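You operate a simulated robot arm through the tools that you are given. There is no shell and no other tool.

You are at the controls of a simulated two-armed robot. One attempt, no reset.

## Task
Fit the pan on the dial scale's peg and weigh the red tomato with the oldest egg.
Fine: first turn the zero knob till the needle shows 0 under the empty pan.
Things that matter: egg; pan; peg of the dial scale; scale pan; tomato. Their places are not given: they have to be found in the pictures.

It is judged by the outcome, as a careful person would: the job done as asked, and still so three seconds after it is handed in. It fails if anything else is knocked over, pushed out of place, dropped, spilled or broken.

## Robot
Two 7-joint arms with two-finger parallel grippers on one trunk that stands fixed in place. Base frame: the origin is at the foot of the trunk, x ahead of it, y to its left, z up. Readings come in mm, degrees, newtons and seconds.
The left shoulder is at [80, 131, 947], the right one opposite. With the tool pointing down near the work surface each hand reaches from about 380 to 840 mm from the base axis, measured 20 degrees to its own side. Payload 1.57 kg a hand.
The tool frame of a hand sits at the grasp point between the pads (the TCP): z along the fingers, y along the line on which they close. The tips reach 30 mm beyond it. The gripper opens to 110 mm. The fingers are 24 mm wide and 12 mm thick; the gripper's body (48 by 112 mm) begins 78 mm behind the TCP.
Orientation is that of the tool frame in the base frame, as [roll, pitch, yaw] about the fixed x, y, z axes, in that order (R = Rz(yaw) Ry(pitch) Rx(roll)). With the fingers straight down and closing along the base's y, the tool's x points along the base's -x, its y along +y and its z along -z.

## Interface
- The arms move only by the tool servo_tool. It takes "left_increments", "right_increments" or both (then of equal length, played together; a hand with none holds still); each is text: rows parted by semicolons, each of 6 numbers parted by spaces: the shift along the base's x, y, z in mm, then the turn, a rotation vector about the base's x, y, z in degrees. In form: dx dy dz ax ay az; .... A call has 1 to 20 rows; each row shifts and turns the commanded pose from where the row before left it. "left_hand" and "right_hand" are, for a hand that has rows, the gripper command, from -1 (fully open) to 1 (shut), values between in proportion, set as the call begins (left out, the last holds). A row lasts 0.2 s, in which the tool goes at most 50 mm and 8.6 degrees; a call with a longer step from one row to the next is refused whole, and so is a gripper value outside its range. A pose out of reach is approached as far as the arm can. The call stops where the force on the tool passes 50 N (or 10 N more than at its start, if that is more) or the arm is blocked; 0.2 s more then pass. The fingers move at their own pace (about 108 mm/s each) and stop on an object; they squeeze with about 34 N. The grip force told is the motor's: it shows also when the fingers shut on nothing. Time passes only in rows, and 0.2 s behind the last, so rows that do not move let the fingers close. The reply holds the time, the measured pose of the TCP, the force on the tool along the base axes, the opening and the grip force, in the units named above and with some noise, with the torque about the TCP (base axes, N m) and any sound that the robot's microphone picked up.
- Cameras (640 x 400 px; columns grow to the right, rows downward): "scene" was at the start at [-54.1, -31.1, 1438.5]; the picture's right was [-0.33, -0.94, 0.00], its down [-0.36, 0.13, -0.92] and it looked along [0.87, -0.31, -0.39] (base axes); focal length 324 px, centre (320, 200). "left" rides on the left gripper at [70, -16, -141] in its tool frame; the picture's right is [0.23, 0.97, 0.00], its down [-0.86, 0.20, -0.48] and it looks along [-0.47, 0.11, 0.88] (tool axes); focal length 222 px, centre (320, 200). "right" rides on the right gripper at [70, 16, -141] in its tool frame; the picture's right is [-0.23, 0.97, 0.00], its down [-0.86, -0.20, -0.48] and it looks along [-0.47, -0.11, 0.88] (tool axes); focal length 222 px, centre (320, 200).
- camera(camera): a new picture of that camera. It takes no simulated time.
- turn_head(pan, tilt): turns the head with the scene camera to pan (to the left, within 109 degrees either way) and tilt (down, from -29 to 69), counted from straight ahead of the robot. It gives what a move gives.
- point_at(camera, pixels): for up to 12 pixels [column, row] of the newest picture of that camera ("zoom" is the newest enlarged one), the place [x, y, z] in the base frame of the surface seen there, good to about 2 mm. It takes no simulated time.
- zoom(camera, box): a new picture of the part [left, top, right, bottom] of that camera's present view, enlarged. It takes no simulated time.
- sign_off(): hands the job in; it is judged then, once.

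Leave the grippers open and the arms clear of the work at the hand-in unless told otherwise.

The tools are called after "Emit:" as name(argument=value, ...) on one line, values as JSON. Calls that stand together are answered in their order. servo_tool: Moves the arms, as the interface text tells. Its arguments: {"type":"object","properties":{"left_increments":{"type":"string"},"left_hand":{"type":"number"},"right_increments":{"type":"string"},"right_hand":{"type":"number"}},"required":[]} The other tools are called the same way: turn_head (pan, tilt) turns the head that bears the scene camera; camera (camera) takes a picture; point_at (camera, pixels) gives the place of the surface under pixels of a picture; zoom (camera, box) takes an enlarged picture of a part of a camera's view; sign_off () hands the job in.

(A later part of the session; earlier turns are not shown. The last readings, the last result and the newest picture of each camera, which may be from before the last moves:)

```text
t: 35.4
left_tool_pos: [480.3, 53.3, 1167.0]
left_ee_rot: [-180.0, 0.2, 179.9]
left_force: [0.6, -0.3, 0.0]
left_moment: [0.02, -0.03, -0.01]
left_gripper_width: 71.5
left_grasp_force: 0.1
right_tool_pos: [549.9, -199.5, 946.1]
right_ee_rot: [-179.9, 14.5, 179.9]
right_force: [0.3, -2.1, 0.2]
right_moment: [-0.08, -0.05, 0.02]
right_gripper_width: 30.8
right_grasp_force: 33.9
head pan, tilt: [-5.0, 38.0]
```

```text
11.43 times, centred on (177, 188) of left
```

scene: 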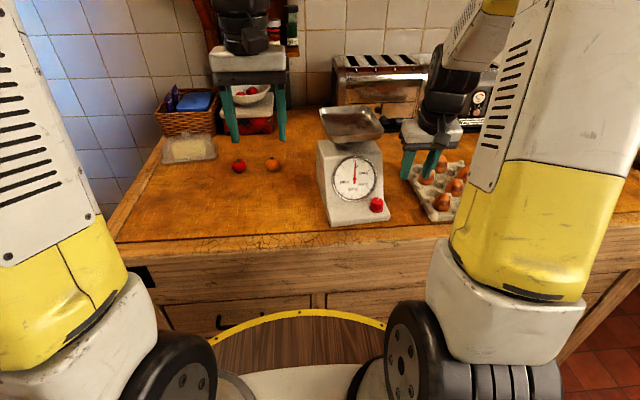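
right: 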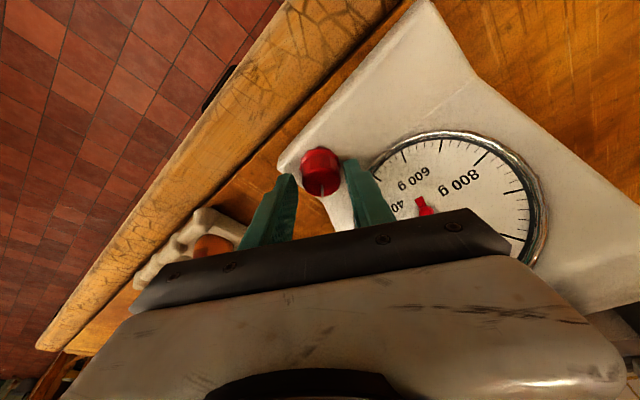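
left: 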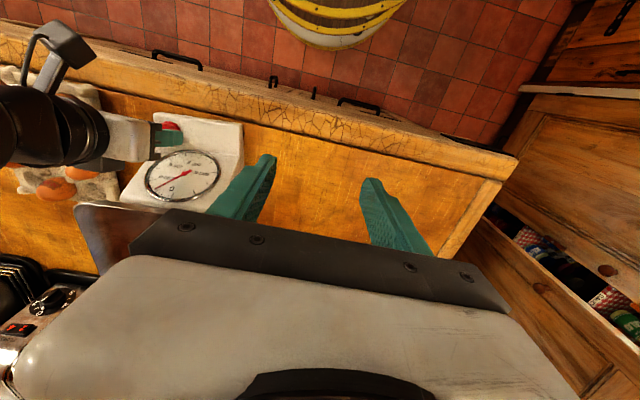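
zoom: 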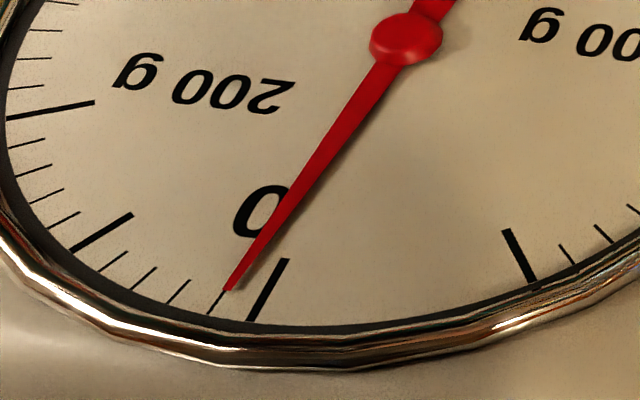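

The grip did not disturb the needle. I'll turn -8° and read again.

Emit:
servo_tool(right_increments="0 0 0 0 0 -2; 0 0 0 0 0 -2; 0 0 0 0 0 -2; 0 0 0 0 0 -2; 0 0 0 0 0 0; 0 0 0 0 0 0")

Emit:
zoom(camera="left", box=[152, 170, 202, 205])

```text
t: 36.8
left_tool_pos: [480.3, 53.9, 1167.9]
left_ee_rot: [-179.9, 0.3, 179.9]
left_force: [-0.1, -0.9, 0.8]
left_moment: [0.03, -0.03, -0.01]
left_gripper_width: 71.4
left_grasp_force: 0.1
right_tool_pos: [548.6, -199.7, 946.2]
right_ee_rot: [-179.9, 14.7, 171.9]
right_force: [-2.5, -4.0, 11.2]
right_moment: [-0.16, -0.04, 0.0]
right_gripper_width: 30.6
right_grasp_force: 34.2
head pan, tilt: [-5.0, 38.0]
```

```text
11.43 times, centred on (177, 188) of left
```

zoom: 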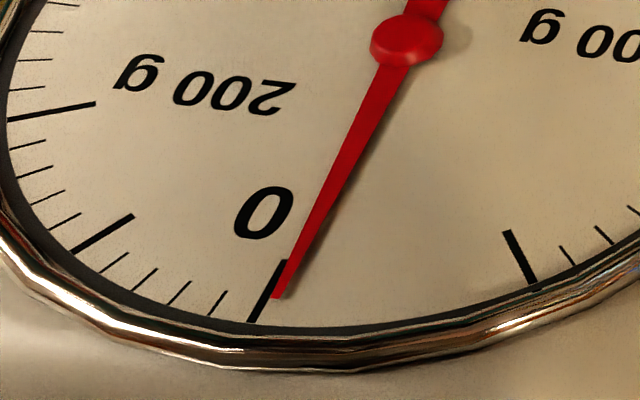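

Needle is now a touch below 0 while held. I'll release to see where it settles.

Emit:
servo_tool(right_increments="0 0 0 0 0 0; 0 0 0 0 0 0; 0 0 0 0 0 0", right_hand=0.3)

Emit:
zoom(camera="left", box=[152, 170, 202, 205])

```text
t: 37.5
left_tool_pos: [479.2, 55.0, 1166.8]
left_ee_rot: [-180.0, 0.3, 180.0]
left_force: [0.6, 0.2, -0.4]
left_moment: [0.0, -0.03, 0.02]
left_gripper_width: 71.6
left_grasp_force: 0.0
right_tool_pos: [548.2, -198.2, 945.2]
right_ee_rot: [-180.0, 14.7, 171.9]
right_force: [0.7, 0.1, -0.3]
right_moment: [-0.01, -0.01, 0.0]
right_gripper_width: 38.3
right_grasp_force: 0.1
head pan, tilt: [-5.0, 38.0]
```

```text
11.43 times, centred on (177, 188) of left
```

zoom: 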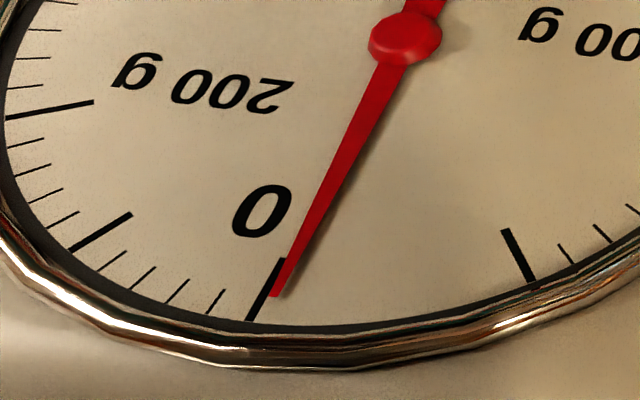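

It stayed put after release. I'll lift the hand away and read squarely from the scene camera.

Emit:
servo_tool(right_increments="0 0 8 0 0 0; 0 0 12 0 0 0; 0 0 15 0 0 2; 0 0 20 0 0 2; 0 -20 10 0 0 2; 0 -20 10 0 0 2; 0 -20 0 0 0 0; 0 -20 0 0 0 0; 0 0 0 0 0 0")

Emit:
zoom(camera="scene", box=[340, 155, 370, 185])

Emit:
zoom(camera="scene", box=[327, 150, 383, 206])

Emit:
zoom(camera="left", box=[138, 140, 228, 206])

```text
t: 39.5
left_tool_pos: [479.9, 55.6, 1167.5]
left_ee_rot: [-180.0, 0.3, 179.9]
left_force: [-0.2, -0.3, -0.1]
left_moment: [0.01, -0.05, 0.01]
left_gripper_width: 71.6
left_grasp_force: 0.0
right_tool_pos: [548.6, -280.4, 1019.9]
right_ee_rot: [179.9, 14.6, 179.9]
right_force: [0.7, 0.1, -0.1]
right_moment: [-0.04, -0.02, -0.01]
right_gripper_width: 38.6
right_grasp_force: 0.1
head pan, tilt: [-5.0, 38.0]
```

```text
13.33 times, centred on (355, 170) of scene
```

zoom: 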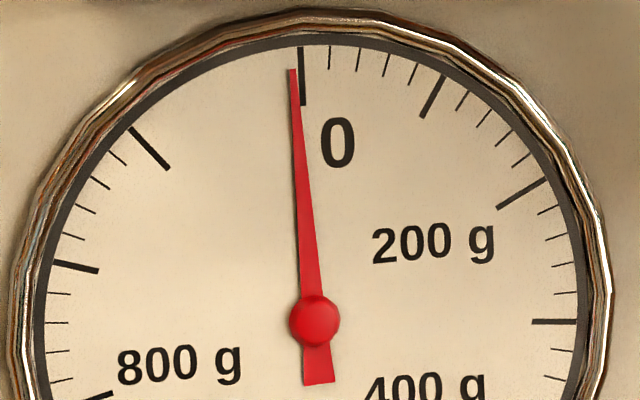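

```text
7.14 times, centred on (355, 178) of scene
```

zoom: 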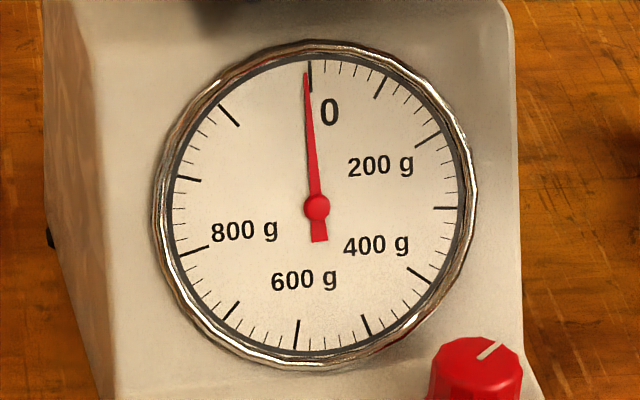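

```text
6.06 times, centred on (183, 173) of left
```

zoom: 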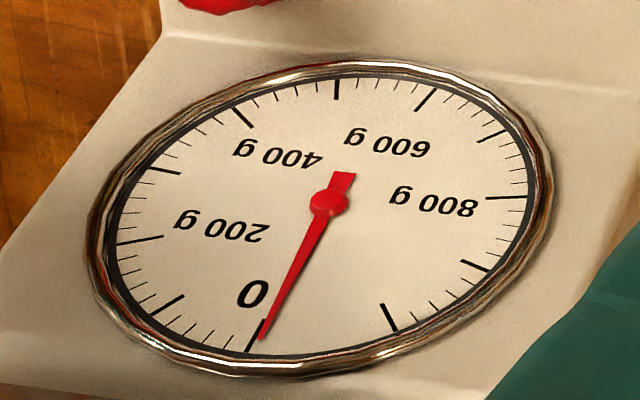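

Squarely read, the needle sits about 6 g below 0. I'll regrip and turn about +2° while watching the left view, where I want the tip around column 266 of that zoom.

Emit:
servo_tool(right_increments="0 27 0 0 0 0; 0 27 0 0 0 0; 0 26 0 0 0 0; 0 0 -20 0 0 0; 0 0 -20 0 0 0; 0 0 -20 0 0 0; 0 0 -14 0 0 0; 0 0 0 0 0 0", right_hand=0.15)

Emit:
servo_tool(right_increments="0 0 0 0 0 0; 0 0 0 0 0 0; 0 0 0 0 0 0; 0 0 0 0 0 1; 0 0 0 0 0 1; 0 0 0 0 0 0; 0 0 0 0 0 0", right_hand=1)

Emit:
zoom(camera="left", box=[152, 170, 202, 205])

```text
t: 41.4
left_tool_pos: [480.4, 55.3, 1167.4]
left_ee_rot: [180.0, 0.3, 179.9]
left_force: [-0.2, 0.5, 0.0]
left_moment: [-0.03, -0.01, -0.03]
left_gripper_width: 71.3
left_grasp_force: 0.1
right_tool_pos: [548.1, -199.7, 946.0]
right_ee_rot: [180.0, 14.7, 179.9]
right_force: [0.2, -0.1, -0.8]
right_moment: [0.02, 0.05, 0.02]
right_gripper_width: 47.2
right_grasp_force: 0.1
head pan, tilt: [-5.0, 38.0]
```

```text
t: 43.0
left_tool_pos: [480.6, 55.4, 1168.3]
left_ee_rot: [-179.9, 0.3, 179.8]
left_force: [-0.1, 0.2, -0.9]
left_moment: [-0.03, 0.04, 0.04]
left_gripper_width: 71.3
left_grasp_force: 0.1
right_tool_pos: [549.0, -199.7, 946.7]
right_ee_rot: [180.0, 14.7, -178.1]
right_force: [-3.3, -7.1, 6.5]
right_moment: [-0.24, 0.26, -0.03]
right_gripper_width: 30.6
right_grasp_force: 33.8
head pan, tilt: [-5.0, 38.0]
```

```text
11.43 times, centred on (177, 188) of left
```

zoom: 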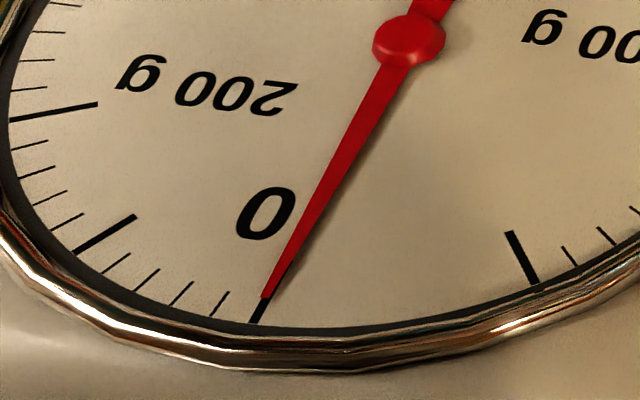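

The tip now lies over the 0 tick. I'll release, lift away and read from the scene camera.

Emit:
servo_tool(right_increments="0 0 0 0 0 0; 0 0 0 0 0 0; 0 0 8 0 0 0; 0 0 12 0 0 0; 0 0 15 0 0 0; 0 0 20 0 0 0; 0 -20 10 0 0 -2; 0 -20 10 0 0 0; 0 -20 0 0 0 0; 0 -20 0 0 0 0; 0 0 0 0 0 0", right_hand=0.3)

Emit:
zoom(camera="scene", box=[340, 155, 370, 185])

Emit:
zoom(camera="left", box=[152, 170, 202, 205])

Emit:
camera(camera="right")

```text
t: 45.4
left_tool_pos: [480.5, 55.4, 1167.8]
left_ee_rot: [180.0, 0.3, 179.9]
left_force: [0.8, 0.7, -0.3]
left_moment: [-0.01, -0.01, -0.01]
left_gripper_width: 71.5
left_grasp_force: 0.1
right_tool_pos: [548.9, -277.9, 1021.1]
right_ee_rot: [179.8, 14.7, 179.9]
right_force: [0.4, -1.1, 0.1]
right_moment: [-0.03, 0.01, 0.01]
right_gripper_width: 38.7
right_grasp_force: 0.0
head pan, tilt: [-5.0, 38.0]
```

```text
13.33 times, centred on (355, 170) of scene
```

zoom: 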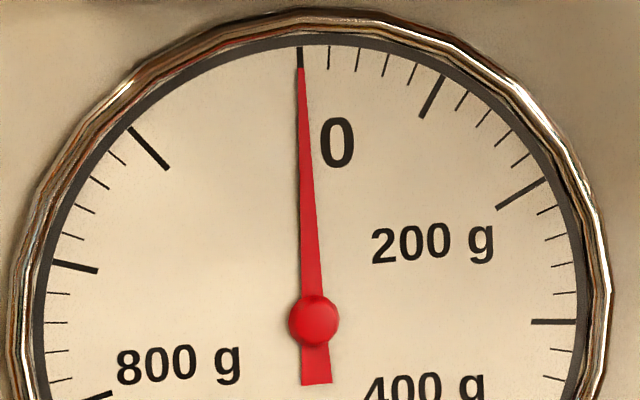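

```text
11.43 times, centred on (177, 188) of left
```

zoom: 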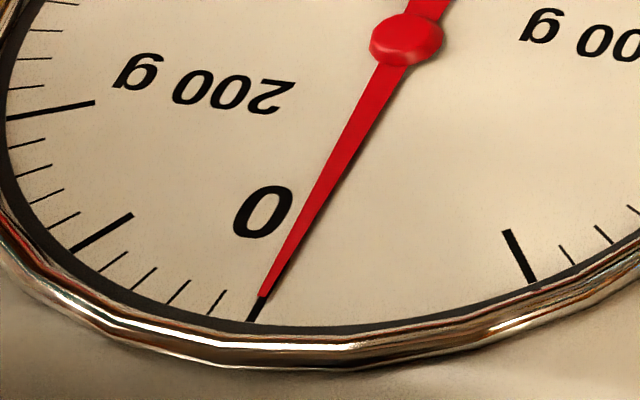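

```text
taken
```

right: 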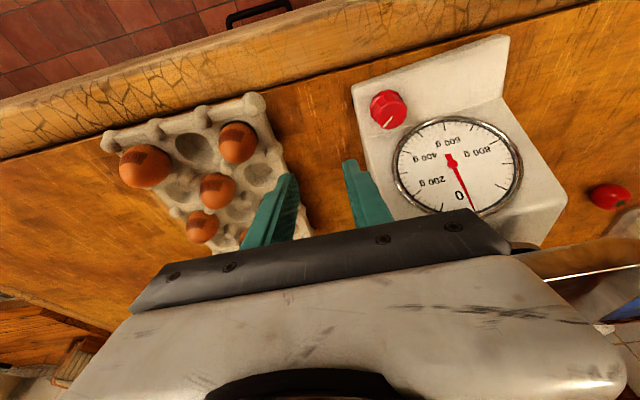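

Both views agree: the needle is exactly on 0 under the empty tray. Now the tomato for the left hand; I'll measure it, its neighbours and the egg.

Emit:
camera(camera="scene")

Emit:
zoom(camera="scene", box=[222, 145, 294, 185])

Emit:
point_at(camera="scene", pixels=[[190, 150], [212, 140], [247, 130], [245, 118], [245, 88], [270, 118], [215, 128]])

```text
taken
```

scene: 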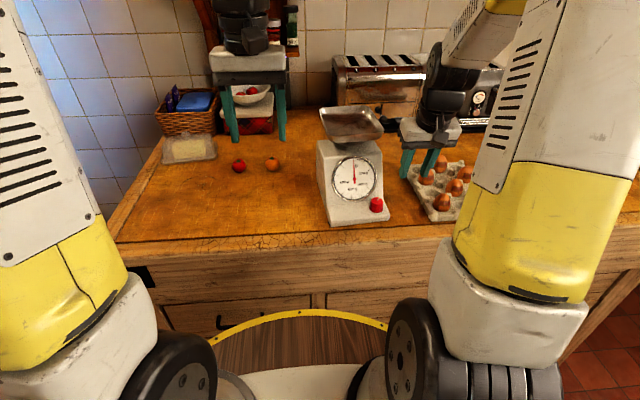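

```text
8.89 times, centred on (258, 165) of scene
```

zoom: 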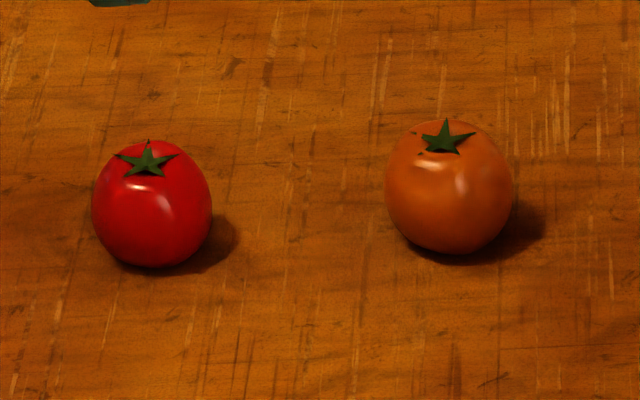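

```text
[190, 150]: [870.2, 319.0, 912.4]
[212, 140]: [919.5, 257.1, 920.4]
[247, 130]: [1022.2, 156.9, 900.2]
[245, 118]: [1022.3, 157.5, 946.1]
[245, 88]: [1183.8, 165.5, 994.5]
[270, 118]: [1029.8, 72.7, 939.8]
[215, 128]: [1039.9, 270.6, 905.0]
```

Emit:
point_at(camera="zoom", pixels=[[148, 158], [150, 145], [95, 205], [210, 205], [150, 215], [150, 262], [120, 165], [180, 165], [148, 170]])

```text
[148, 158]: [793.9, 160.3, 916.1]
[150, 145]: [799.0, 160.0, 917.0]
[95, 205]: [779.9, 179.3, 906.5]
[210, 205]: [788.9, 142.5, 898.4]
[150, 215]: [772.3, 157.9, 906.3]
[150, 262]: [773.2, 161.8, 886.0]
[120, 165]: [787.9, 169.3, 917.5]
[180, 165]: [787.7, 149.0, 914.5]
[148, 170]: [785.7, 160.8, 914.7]
```

The red tomato's centre is (789, 160), about 38 mm across, 880–917 high. I'll also confirm the 05 MAR egg in the right camera, at (238,142), and measure it.

Emit:
zoom(camera="right", box=[200, 100, 280, 180])

Emit:
point_at(camera="zoom", pixels=[[300, 130], [300, 170], [300, 210], [250, 200], [340, 220], [300, 250], [330, 300], [330, 80], [430, 100], [220, 300], [400, 300]])

```text
5.00 times, centred on (240, 140) of right
```

zoom: 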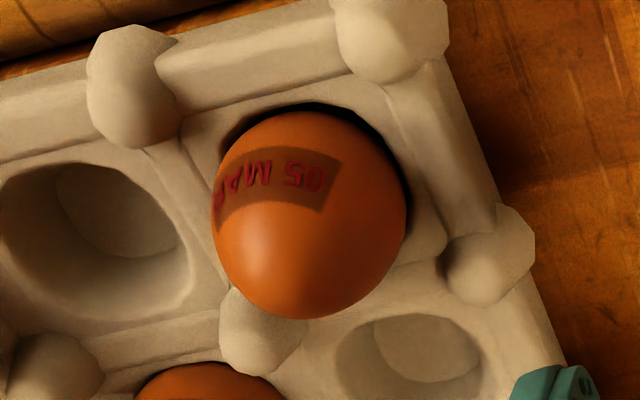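

```text
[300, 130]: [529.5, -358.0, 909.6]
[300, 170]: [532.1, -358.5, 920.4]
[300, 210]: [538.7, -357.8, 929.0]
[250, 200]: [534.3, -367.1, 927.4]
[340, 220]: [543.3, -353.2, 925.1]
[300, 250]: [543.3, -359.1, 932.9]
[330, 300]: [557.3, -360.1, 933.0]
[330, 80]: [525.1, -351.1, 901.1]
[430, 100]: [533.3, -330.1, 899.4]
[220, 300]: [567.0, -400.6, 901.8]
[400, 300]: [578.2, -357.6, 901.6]
```

Confirmed: "05 MAR". I'll measure the four posts around that cup and more of the egg's surface to choose the grip direction.

Emit:
point_at(camera="zoom", pixels=[[130, 75], [385, 30], [490, 235], [260, 320], [310, 270], [310, 290], [250, 270], [370, 250], [280, 300], [360, 180], [235, 230], [395, 210]])

Emit:
zoom(camera="scene", box=[395, 150, 475, 230])

```text
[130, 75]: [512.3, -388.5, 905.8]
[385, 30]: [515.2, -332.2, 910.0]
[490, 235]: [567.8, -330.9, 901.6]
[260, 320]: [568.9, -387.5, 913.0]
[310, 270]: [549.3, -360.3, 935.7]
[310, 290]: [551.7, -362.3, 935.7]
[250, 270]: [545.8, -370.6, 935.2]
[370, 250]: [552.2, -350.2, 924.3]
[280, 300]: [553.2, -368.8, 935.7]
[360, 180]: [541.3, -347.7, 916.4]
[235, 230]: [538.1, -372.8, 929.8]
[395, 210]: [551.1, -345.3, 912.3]
```

```text
5.00 times, centred on (435, 190) of scene
```

zoom: 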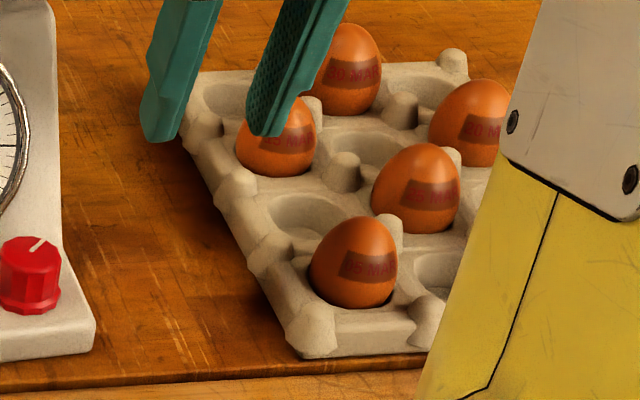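

The egg's axis is at about (549, -365), top z 936, 44 mm across, and posts stand at the cup's corners, so closing along y at its sides is clear. I'll send the left hand above the tomato and the right hand above the egg together.

Emit:
servo_tool(left_increments="30.85 10.46 -15.8 0 0 0; 30.85 10.46 -15.8 0 0 0; 30.85 10.46 -15.8 0 0 0; 30.85 10.46 -15.8 0 0 0; 30.85 10.46 -15.8 0 0 0; 30.85 10.46 -15.8 0 0 0; 30.85 10.46 -15.8 0 0 0; 30.85 10.46 -15.8 0 0 0; 30.85 10.46 -15.8 0 0 0; 30.85 10.46 -15.8 0 0 0; 0 0 0 0 0 0", right_increments="0 0 0 0 7.35 0; 0 0 0 0 7.35 0; 0 -15 0 0 0 0; 0 -15 0 0 0 0; 0 -15 0 0 0 0; 0 -15 0 0 0 0; 0 -15 0 0 0 0; -2 -12.6 0 0 0 0; 0 0 0 0 0 0; 0 0 0 0 0 0; 0 0 0 0 0 0", right_hand=0.018, left_hand=-0.2)

Emit:
camera(camera="left")

Emit:
camera(camera="right")

Emit:
camera(camera="scene")

```text
t: 47.8
left_tool_pos: [791.3, 160.6, 1008.9]
left_ee_rot: [-179.9, 0.3, 179.9]
left_force: [0.0, -0.3, 0.6]
left_moment: [-0.01, 0.0, 0.01]
left_gripper_width: 65.9
left_grasp_force: 0.1
right_tool_pos: [545.4, -364.8, 1022.9]
right_ee_rot: [179.9, 0.0, 179.9]
right_force: [0.4, 0.1, -0.3]
right_moment: [0.01, 0.07, 0.02]
right_gripper_width: 53.8
right_grasp_force: 0.0
head pan, tilt: [-5.0, 38.0]
```

```text
taken
```

left: 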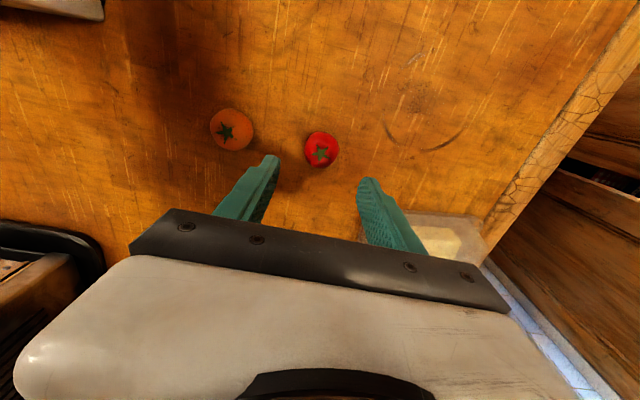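

```text
taken
```

right: 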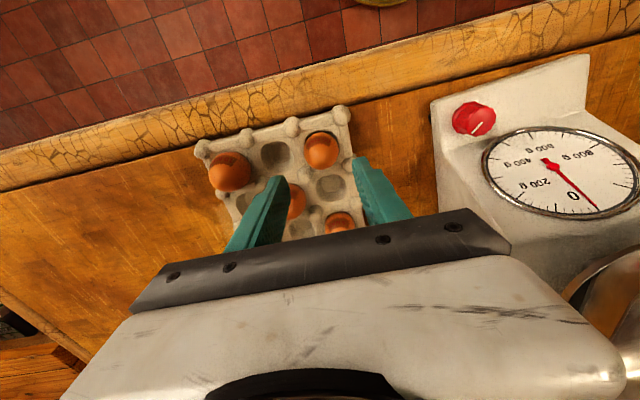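

```text
taken
```

scene: 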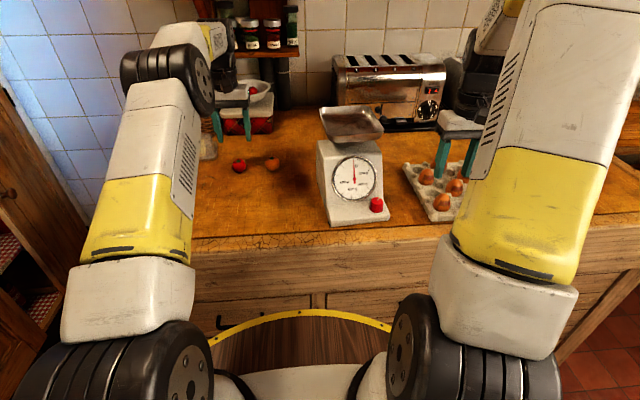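

Both hands are above their targets. I'll refine tomato and egg positions in these views.

Emit:
zoom(camera="left", box=[290, 120, 354, 180])

Emit:
point_at(camera="left", pixels=[[305, 149], [338, 149], [321, 133], [321, 152], [321, 166], [313, 140], [330, 140]])

Emit:
zoom(camera="right", box=[280, 95, 380, 195])

Emit:
point_at(camera="right", pixels=[[305, 148], [309, 142], [321, 134], [333, 142], [337, 148], [322, 148], [322, 158], [322, 165], [310, 158], [335, 158], [316, 150], [328, 150]])

```text
6.67 times, centred on (322, 150) of left
```

zoom: 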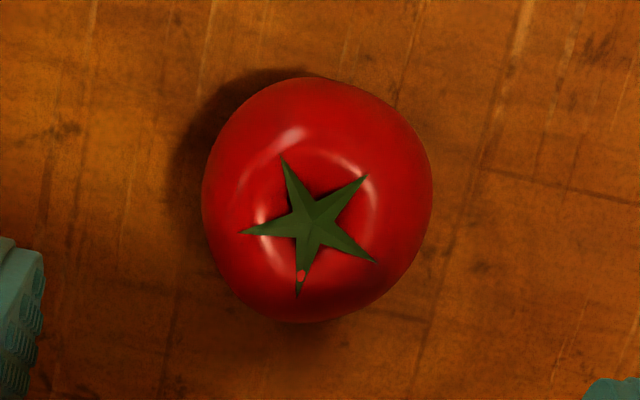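

```text
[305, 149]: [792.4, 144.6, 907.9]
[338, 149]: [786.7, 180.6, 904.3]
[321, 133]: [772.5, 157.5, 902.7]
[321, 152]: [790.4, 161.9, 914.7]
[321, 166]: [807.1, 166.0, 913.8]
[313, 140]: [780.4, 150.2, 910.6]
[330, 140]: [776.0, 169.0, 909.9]
```

```text
4.00 times, centred on (330, 145) of right
```

zoom: 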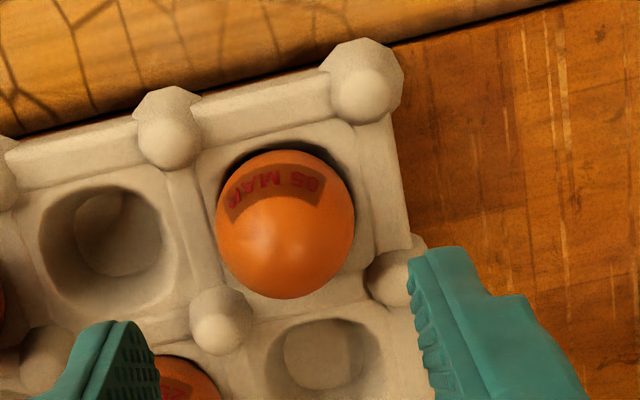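

```text
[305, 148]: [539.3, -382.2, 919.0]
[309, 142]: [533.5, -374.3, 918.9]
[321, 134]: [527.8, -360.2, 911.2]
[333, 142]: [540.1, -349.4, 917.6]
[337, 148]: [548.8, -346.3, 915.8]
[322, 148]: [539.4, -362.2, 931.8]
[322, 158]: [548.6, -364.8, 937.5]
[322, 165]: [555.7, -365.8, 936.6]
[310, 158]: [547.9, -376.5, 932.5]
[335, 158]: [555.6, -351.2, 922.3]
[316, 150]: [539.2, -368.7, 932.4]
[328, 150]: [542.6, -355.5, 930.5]
```

Egg axis (549.5, -365), tomato centre (789, 162). I'll check the posts beside the egg against the finger paths.

Emit:
point_at(camera="right", pixels=[[347, 162], [350, 158], [344, 160], [347, 166], [341, 119], [340, 126], [305, 176], [305, 170], [340, 152], [343, 145], [345, 150], [298, 155]])

```text
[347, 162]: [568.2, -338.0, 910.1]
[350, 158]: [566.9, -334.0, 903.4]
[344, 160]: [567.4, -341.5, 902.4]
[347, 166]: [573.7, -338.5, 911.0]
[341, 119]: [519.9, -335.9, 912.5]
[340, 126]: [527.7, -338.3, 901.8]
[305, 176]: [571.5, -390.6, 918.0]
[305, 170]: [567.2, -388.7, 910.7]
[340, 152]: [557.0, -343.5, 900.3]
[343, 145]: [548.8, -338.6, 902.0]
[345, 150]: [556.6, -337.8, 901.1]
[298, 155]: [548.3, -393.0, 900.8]
```

Posts leave x from 528 to 566 free; the fingers fit at x 547±12. I'll lower both hands, still open: right to z 934, left to z 915.

Emit:
servo_tool(left_increments="-1 1.4 -20 0 0 0; 0 0 -20 0 0 0; 0 0 -20 0 0 0; 0 0 -20 0 0 0; 0 0 -10 0 0 0; 0 0 -4 0 0 0; 0 0 0 0 0 0", right_increments="2 0 -20 0 0 0; 0 0 -20 0 0 0; 0 0 -20 0 0 0; 0 0 -15 0 0 0; 0 0 -9 0 0 0; 0 0 -4 0 0 0; 0 0 0 0 0 0")

Emit:
camera(camera="left")

Emit:
camera(camera="right")

Emit:
zoom(camera="scene", box=[390, 130, 480, 230])

```text
t: 49.4
left_tool_pos: [790.1, 163.0, 915.8]
left_ee_rot: [-179.9, 0.2, 179.9]
left_force: [0.1, -0.5, -0.6]
left_moment: [0.0, -0.03, -0.02]
left_gripper_width: 65.8
left_grasp_force: 0.1
right_tool_pos: [548.0, -366.3, 934.3]
right_ee_rot: [180.0, -0.1, 180.0]
right_force: [0.5, 0.6, -0.4]
right_moment: [0.03, -0.01, 0.0]
right_gripper_width: 54.1
right_grasp_force: 0.0
head pan, tilt: [-5.0, 38.0]
```

```text
taken
```

left: 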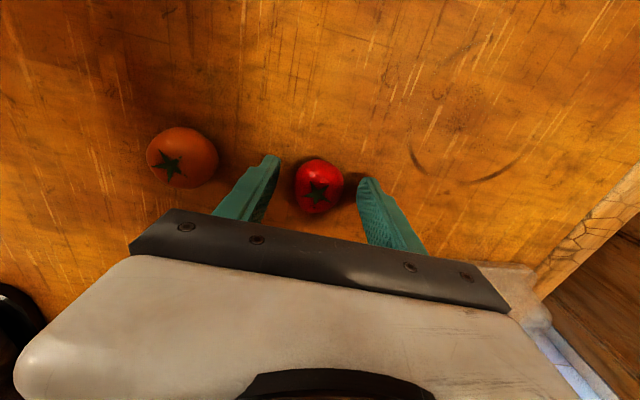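

```text
taken
```

right: 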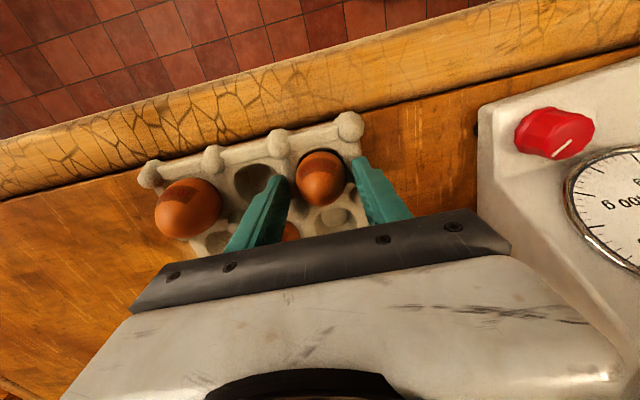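

```text
4.00 times, centred on (435, 180) of scene
```

zoom: 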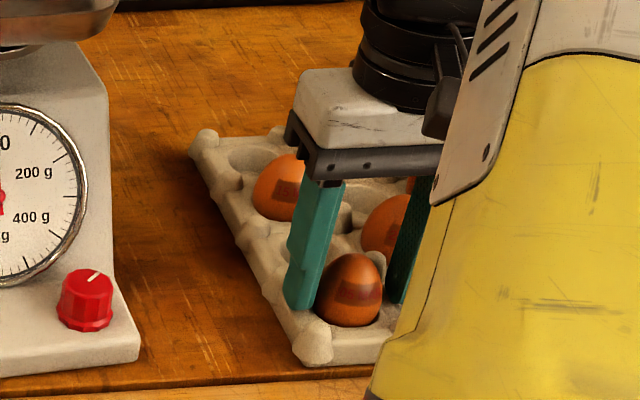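

Both objects stand between their fingers. I'll close gently: left to a commanded 36 mm, right to 42 mm.

Emit:
servo_tool(left_increments="0 0 0 0 0 0; 0 0 0 0 0 0; 0 0 0 0 0 0", right_increments="0 0 0 0 0 0; 0 0 0 0 0 0; 0 0 0 0 0 0", left_hand=0.345, right_hand=0.236)

Emit:
camera(camera="right")

Emit:
camera(camera="left")

```text
t: 50.1
left_tool_pos: [790.6, 164.0, 914.9]
left_ee_rot: [180.0, 0.4, 179.9]
left_force: [-0.8, 0.1, -0.2]
left_moment: [0.03, -0.03, -0.02]
left_gripper_width: 39.1
left_grasp_force: 9.8
right_tool_pos: [548.5, -367.3, 933.8]
right_ee_rot: [180.0, 0.0, 180.0]
right_force: [0.8, 1.4, -0.2]
right_moment: [0.02, -0.02, 0.0]
right_gripper_width: 42.7
right_grasp_force: 0.4
head pan, tilt: [-5.0, 38.0]
```

```text
taken
```

right: 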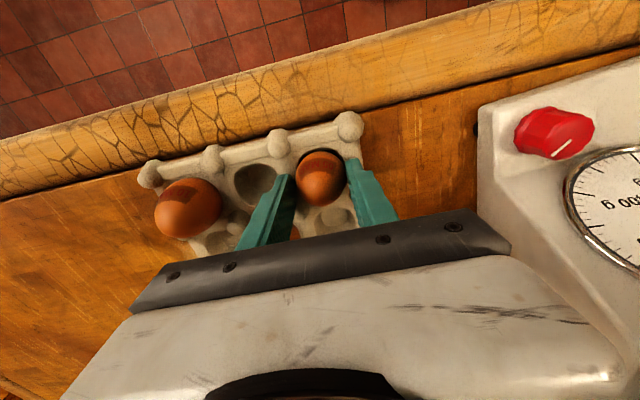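

```text
taken
```

left: 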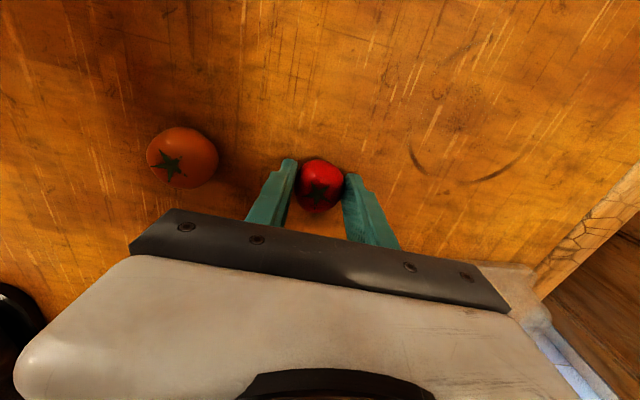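

The tomato is held at 39.1 mm with about 10 N; the egg is just touched at 42.7 mm. I'll tighten the egg to about 12 N and the tomato slightly.

Emit:
servo_tool(left_increments="0 0 0 0 0 0; 0 0 0 0 0 0; 0 0 0 0 0 0", right_increments="0 0 0 0 0 0; 0 0 0 0 0 0; 0 0 0 0 0 0", left_hand=0.38, right_hand=0.29)

Emit:
zoom(camera="right", box=[240, 120, 400, 240])

```text
t: 51.0
left_tool_pos: [789.6, 163.4, 916.4]
left_ee_rot: [-180.0, 0.3, 179.9]
left_force: [0.7, 0.0, 1.0]
left_moment: [0.01, 0.03, 0.01]
left_gripper_width: 38.8
left_grasp_force: 10.4
right_tool_pos: [550.0, -366.8, 933.2]
right_ee_rot: [180.0, 0.0, 179.9]
right_force: [0.2, 1.3, -0.1]
right_moment: [0.09, 0.02, -0.03]
right_gripper_width: 40.8
right_grasp_force: 1.0
head pan, tilt: [-5.0, 38.0]
```

```text
3.33 times, centred on (320, 180) of right
```

zoom: 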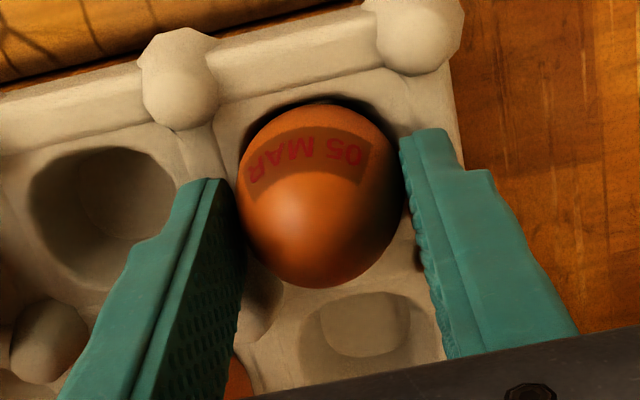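

The egg's grip is still light (1 N at 40.8 mm). I'll tighten in another small step.

Emit:
servo_tool(right_increments="0 0 0 0 0 0; 0 0 0 0 0 0; 0 0 0 0 0 0", right_hand=0.34)

Emit:
zoom(camera="right", box=[240, 120, 400, 240])

```text
t: 51.8
left_tool_pos: [790.1, 162.0, 915.6]
left_ee_rot: [179.9, 0.3, 179.9]
left_force: [-0.3, 0.2, -0.5]
left_moment: [0.0, 0.0, -0.02]
left_gripper_width: 39.0
left_grasp_force: 10.3
right_tool_pos: [550.6, -367.1, 933.6]
right_ee_rot: [-180.0, 0.0, 180.0]
right_force: [0.4, 0.9, 1.5]
right_moment: [0.06, -0.01, 0.0]
right_gripper_width: 39.6
right_grasp_force: 11.8
head pan, tilt: [-5.0, 38.0]
```

```text
3.33 times, centred on (320, 180) of right
```

zoom: 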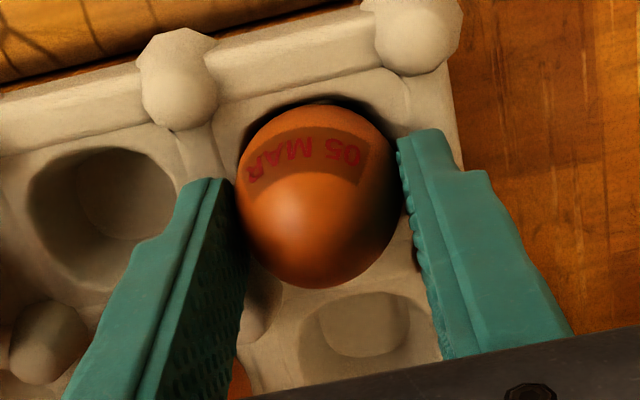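

The egg is held at 39.6 mm with 12 N. I'll lift both: the egg slowly 15 mm, the tomato likewise, and check.

Emit:
servo_tool(left_increments="0 0 3 0 0 0; 0 0 4 0 0 0; 0 0 8 0 0 0; 0 0 0 0 0 0", right_increments="0 0 2 0 0 0; 0 0 3 0 0 0; 0 0 5 0 0 0; 0 0 0 0 0 0")

Emit:
camera(camera="right")

Emit:
camera(camera="left")

Emit:
zoom(camera="scene", box=[390, 130, 480, 230])

```text
t: 52.8
left_tool_pos: [789.5, 163.9, 931.2]
left_ee_rot: [-179.9, 0.3, 179.9]
left_force: [1.1, 0.0, -0.1]
left_moment: [-0.02, 0.02, -0.01]
left_gripper_width: 38.8
left_grasp_force: 9.6
right_tool_pos: [547.9, -366.3, 943.4]
right_ee_rot: [180.0, 0.1, 179.9]
right_force: [0.4, -0.2, -0.8]
right_moment: [0.01, 0.01, 0.0]
right_gripper_width: 39.4
right_grasp_force: 12.2
head pan, tilt: [-5.0, 38.0]
```

```text
taken
```

right: 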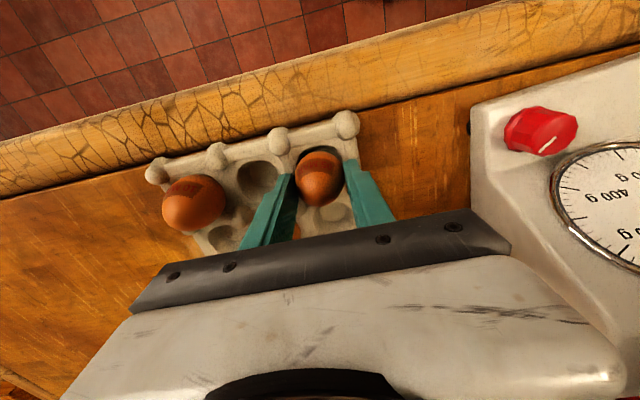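

```text
taken
```

left: 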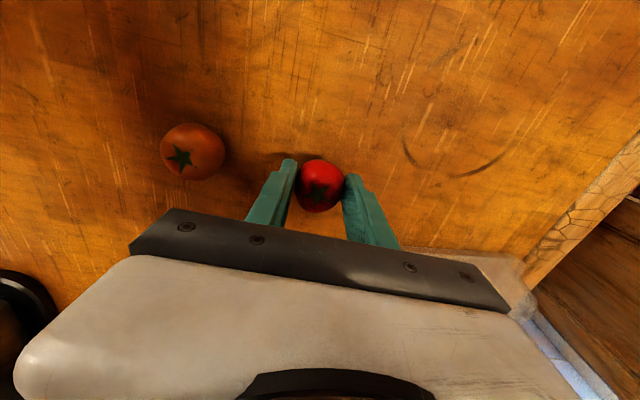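

```text
4.00 times, centred on (435, 180) of scene
```

zoom: 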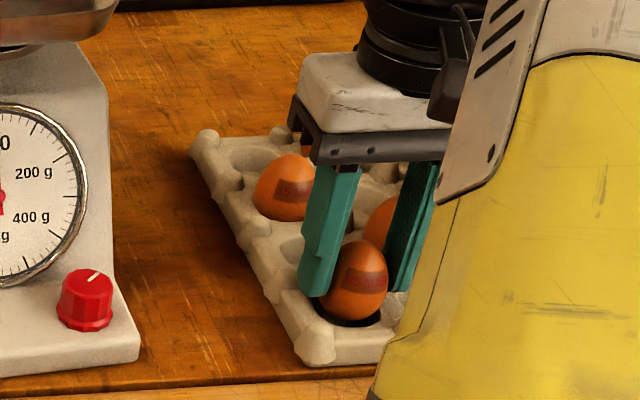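

Both are held securely. The left hand lifts the tomato to z 1190 and carries it above the tray, near (708, -138).

Emit:
servo_tool(left_increments="0 0 37 0 0 0; 0 0 37 0 0 0; 0 0 37 0 0 0; 0 0 37 0 0 0; 0 0 37 0 0 0; 0 0 37 0 0 0; 0 0 37 0 0 0; -4 -15 0 0 0 0; -9 -33.5 0 0 0 0; -9 -33.5 0 0 0 0; -9 -33.5 0 0 0 0; -9 -33.5 0 0 0 0; -9 -33.5 0 0 0 0; -9 -33.5 0 0 0 0; -9 -33.5 0 0 0 0; -9 -33.5 0 0 0 0; -5.5 -19 0 0 0 0; 0 0 0 0 0 0")

Emit:
camera(camera="left")

Emit:
camera(camera="scene")

```text
t: 56.5
left_tool_pos: [695.5, -122.4, 1164.5]
left_ee_rot: [179.9, 0.2, 179.9]
left_force: [0.8, 0.2, -1.2]
left_moment: [0.0, -0.02, -0.01]
left_gripper_width: 38.7
left_grasp_force: 10.0
left hand out of reach, approached as far as the arm can: row 5, 6, 7, 9, 10, 11, 12, 17
right_tool_pos: [548.5, -366.6, 943.2]
right_ee_rot: [179.9, 0.0, 179.8]
right_force: [-0.5, -0.4, 0.1]
right_moment: [0.0, -0.05, -0.04]
right_gripper_width: 39.4
right_grasp_force: 12.0
head pan, tilt: [-5.0, 38.0]
```

```text
taken
```

left: 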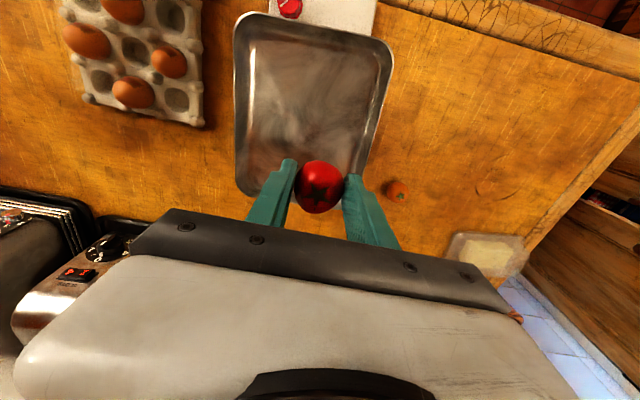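

```text
taken
```

scene: 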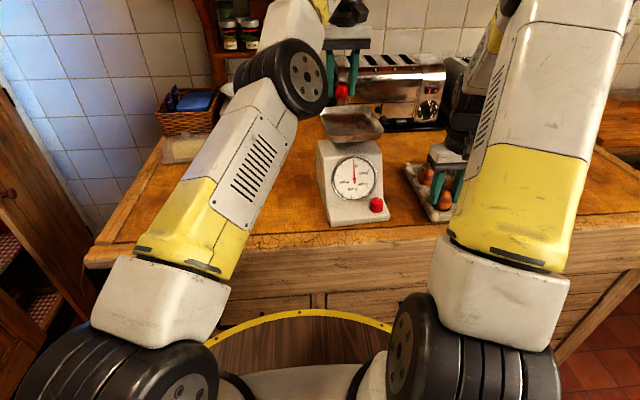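

The arm fell a bit short at that height, stopping at (695.5, -122.4, 1164.5), still clear above the rim. A small move will show how it tracks.

Emit:
servo_tool(left_increments="0 -5 -5 0 0 0; 0 -5 -5 0 0 0; 0 0 0 0 0 0")

```text
t: 57.4
left_tool_pos: [695.9, -134.0, 1154.9]
left_ee_rot: [179.9, 0.3, 179.9]
left_force: [0.0, 0.1, -1.0]
left_moment: [-0.01, -0.01, 0.0]
left_gripper_width: 38.8
left_grasp_force: 9.5
right_tool_pos: [548.5, -366.2, 943.1]
right_ee_rot: [180.0, 0.0, 179.9]
right_force: [0.1, -0.5, 0.3]
right_moment: [-0.03, -0.03, 0.0]
right_gripper_width: 39.7
right_grasp_force: 12.6
head pan, tilt: [-5.0, 38.0]
```

It tracks well. I'll move to (704, -137) and lower to z 1118, then look.

Emit:
servo_tool(left_increments="4 -1.5 -9 0 0 0; 4 -1.5 -9 0 0 0; 0 0 -10 0 0 0; 0 0 -9 0 0 0; 0 0 0 0 0 0")

Emit:
camera(camera="left")

Emit:
zoom(camera="scene", box=[310, 60, 400, 210])

```text
t: 58.5
left_tool_pos: [706.3, -138.4, 1118.9]
left_ee_rot: [179.8, 0.2, 179.9]
left_force: [-0.6, -1.3, -1.2]
left_moment: [0.01, 0.01, 0.01]
left_gripper_width: 38.8
left_grasp_force: 9.8
left hand out of reach, approached as far as the arm can: row 4
right_tool_pos: [549.8, -365.8, 942.8]
right_ee_rot: [180.0, 0.1, 179.9]
right_force: [-0.1, 0.7, 0.3]
right_moment: [-0.01, 0.02, 0.01]
right_gripper_width: 39.3
right_grasp_force: 12.2
head pan, tilt: [-5.0, 38.0]
```

```text
taken
```

left: 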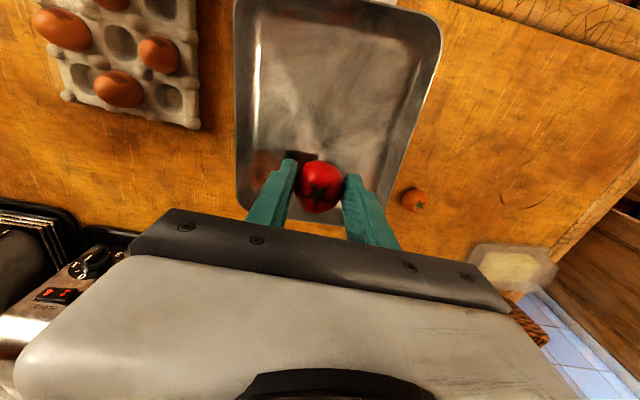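

```text
2.67 times, centred on (355, 135) of scene
```

zoom: 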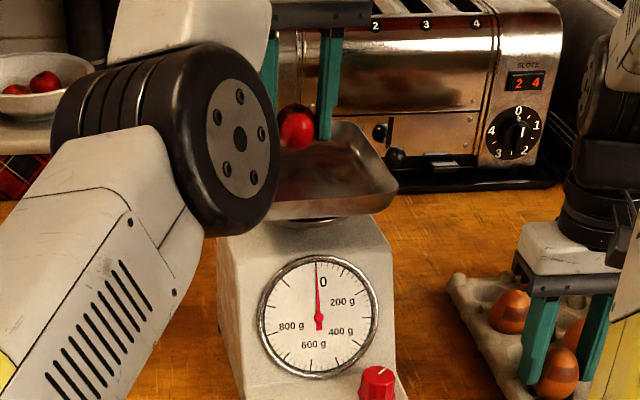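

The reach warning came up again, and the left elbow looms close in the picture. I'll check where that elbow is relative to the scale and tray.

Emit:
camera(camera="scene")

Emit:
point_at(camera="scene", pixels=[[320, 110], [330, 110], [335, 130], [345, 110], [340, 140], [325, 145], [310, 165], [370, 113], [385, 132]])

```text
taken
```

scene: 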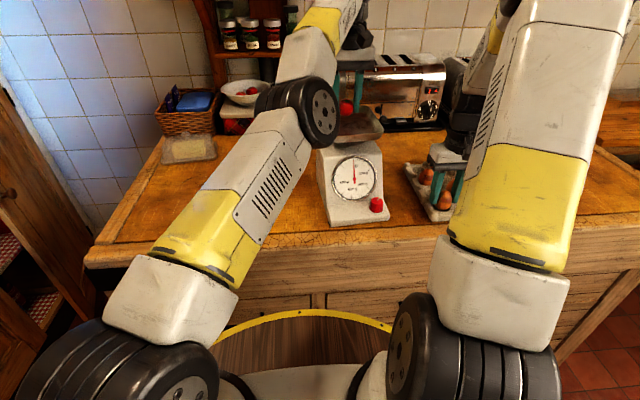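

```text
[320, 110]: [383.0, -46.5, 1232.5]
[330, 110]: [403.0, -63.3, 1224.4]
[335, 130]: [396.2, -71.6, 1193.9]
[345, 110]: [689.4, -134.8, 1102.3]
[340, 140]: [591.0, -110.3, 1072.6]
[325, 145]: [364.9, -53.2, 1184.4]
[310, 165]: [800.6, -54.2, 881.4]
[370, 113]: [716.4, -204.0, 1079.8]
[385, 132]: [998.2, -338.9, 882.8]
```

The elbow is well clear (x 400, z 1200). I'll lower the last 14 mm in small steps.

Emit:
servo_tool(left_increments="0 0 -5 0 0 0; 0 0 -4 0 0 0; 0 0 -3 0 0 0; 0 0 0 0 0 0")

Emit:
zoom(camera="scene", box=[310, 60, 400, 210])

Emit:
zoom(camera="left", box=[220, 60, 460, 240])

```text
t: 59.5
left_tool_pos: [711.3, -140.9, 1109.2]
left_ee_rot: [179.9, 0.1, 179.9]
left_force: [-0.8, 0.0, -0.9]
left_moment: [-0.01, 0.03, -0.01]
left_gripper_width: 38.9
left_grasp_force: 10.5
left hand out of reach, approached as far as the arm can: row 2
right_tool_pos: [547.7, -366.9, 943.6]
right_ee_rot: [180.0, 0.0, 179.9]
right_force: [-0.6, 1.0, -0.4]
right_moment: [0.0, 0.0, 0.0]
right_gripper_width: 39.5
right_grasp_force: 12.2
head pan, tilt: [-5.0, 38.0]
```

```text
2.67 times, centred on (355, 135) of scene
```

zoom: 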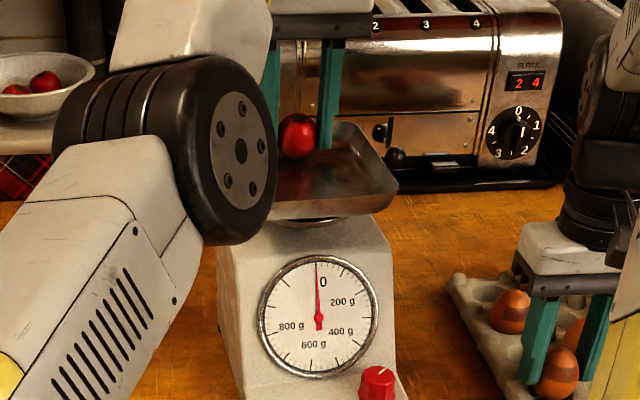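

```text
2.22 times, centred on (340, 150) of left
```

zoom: 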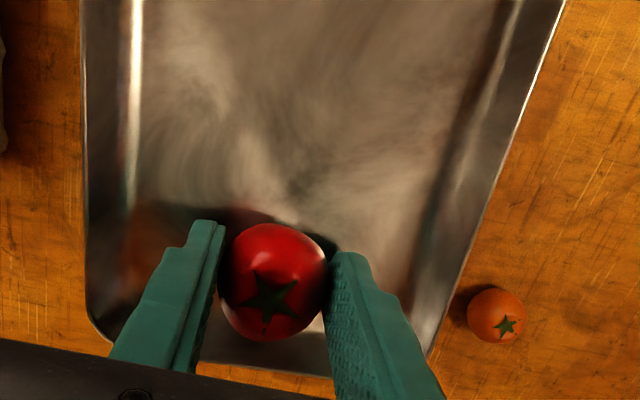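

The hand is at (711, -141, 1109) with the tomato about 6 mm above the floor. I'll lower 6 mm more, nudging back in x.

Emit:
servo_tool(left_increments="-2 0 -2 0 0 0; -2 0 -2 0 0 0; 0 0 -2 0 0 0; 0 0 0 0 0 0")

Emit:
zoom(camera="scene", box=[310, 60, 400, 210])

```text
t: 60.5
left_tool_pos: [709.5, -143.4, 1105.1]
left_ee_rot: [-180.0, 0.2, 180.0]
left_force: [-0.1, 0.6, -0.6]
left_moment: [-0.02, 0.0, 0.02]
left_gripper_width: 38.7
left_grasp_force: 9.7
left hand out of reach, approached as far as the arm can: row 1, 3
right_tool_pos: [547.2, -366.9, 942.6]
right_ee_rot: [180.0, 0.0, 179.9]
right_force: [0.4, -0.1, -1.3]
right_moment: [0.02, 0.0, 0.02]
right_gripper_width: 39.5
right_grasp_force: 12.2
head pan, tilt: [-5.0, 38.0]
```

```text
2.67 times, centred on (355, 135) of scene
```

zoom: 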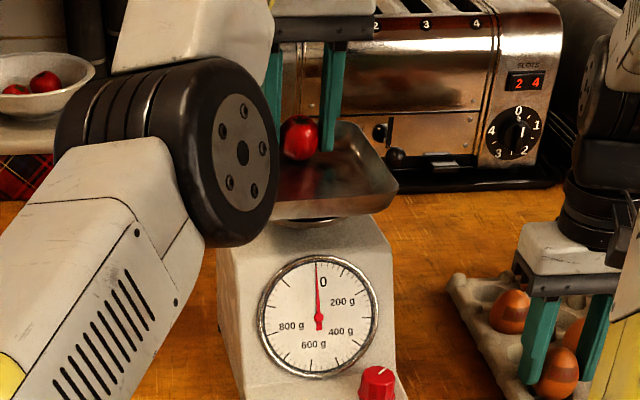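

Still a couple of millimetres up, needle at 0. I'll lower 3 mm more and check.

Emit:
servo_tool(left_increments="-1 1 -1 0 0 0; 0 0 -1 0 0 0; 0 0 -1 0 0 0; 0 0 0 0 0 0")

Emit:
zoom(camera="scene", box=[310, 60, 400, 210])

```text
t: 61.5
left_tool_pos: [712.3, -142.7, 1104.5]
left_ee_rot: [180.0, 0.2, 180.0]
left_force: [-0.1, 0.4, -0.2]
left_moment: [-0.04, 0.01, -0.01]
left_gripper_width: 38.7
left_grasp_force: 9.9
right_tool_pos: [547.7, -367.0, 942.8]
right_ee_rot: [180.0, 0.1, 179.8]
right_force: [0.8, -0.3, -0.1]
right_moment: [0.01, 0.0, 0.02]
right_gripper_width: 39.7
right_grasp_force: 12.5
head pan, tilt: [-5.0, 38.0]
```

```text
2.67 times, centred on (355, 135) of scene
```

zoom: 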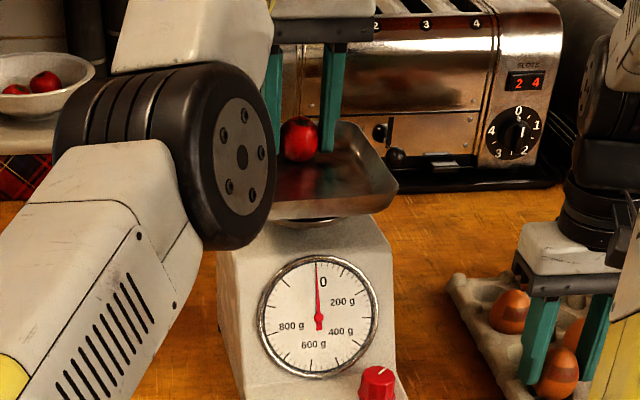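

Emit:
servo_tool(left_increments="-1 0 -1 0 0 0; -1 0 -1 0 0 0; 0 0 0 0 0 0")

Emit:
zoom(camera="scene", box=[325, 85, 395, 205])

```text
t: 62.4
left_tool_pos: [711.8, -144.4, 1102.2]
left_ee_rot: [180.0, 0.1, 180.0]
left_force: [0.3, -0.7, -0.3]
left_moment: [-0.01, 0.01, -0.03]
left_gripper_width: 38.8
left_grasp_force: 9.5
left hand out of reach, approached as far as the arm can: row 2
right_tool_pos: [548.7, -367.3, 942.7]
right_ee_rot: [180.0, 0.0, 179.9]
right_force: [0.2, 0.1, -0.3]
right_moment: [0.05, 0.01, -0.02]
right_gripper_width: 39.7
right_grasp_force: 12.0
head pan, tilt: [-5.0, 38.0]
```

```text
3.33 times, centred on (360, 145) of scene
```

zoom: 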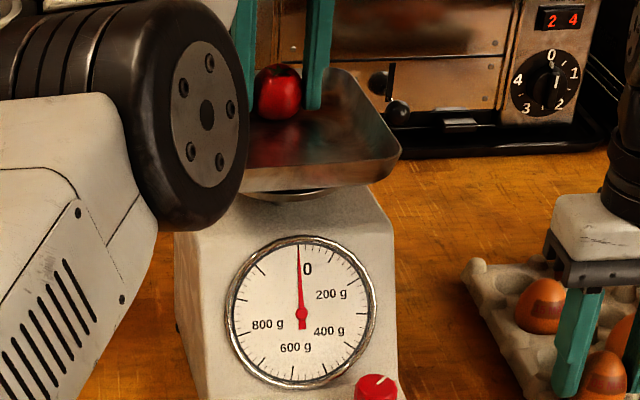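

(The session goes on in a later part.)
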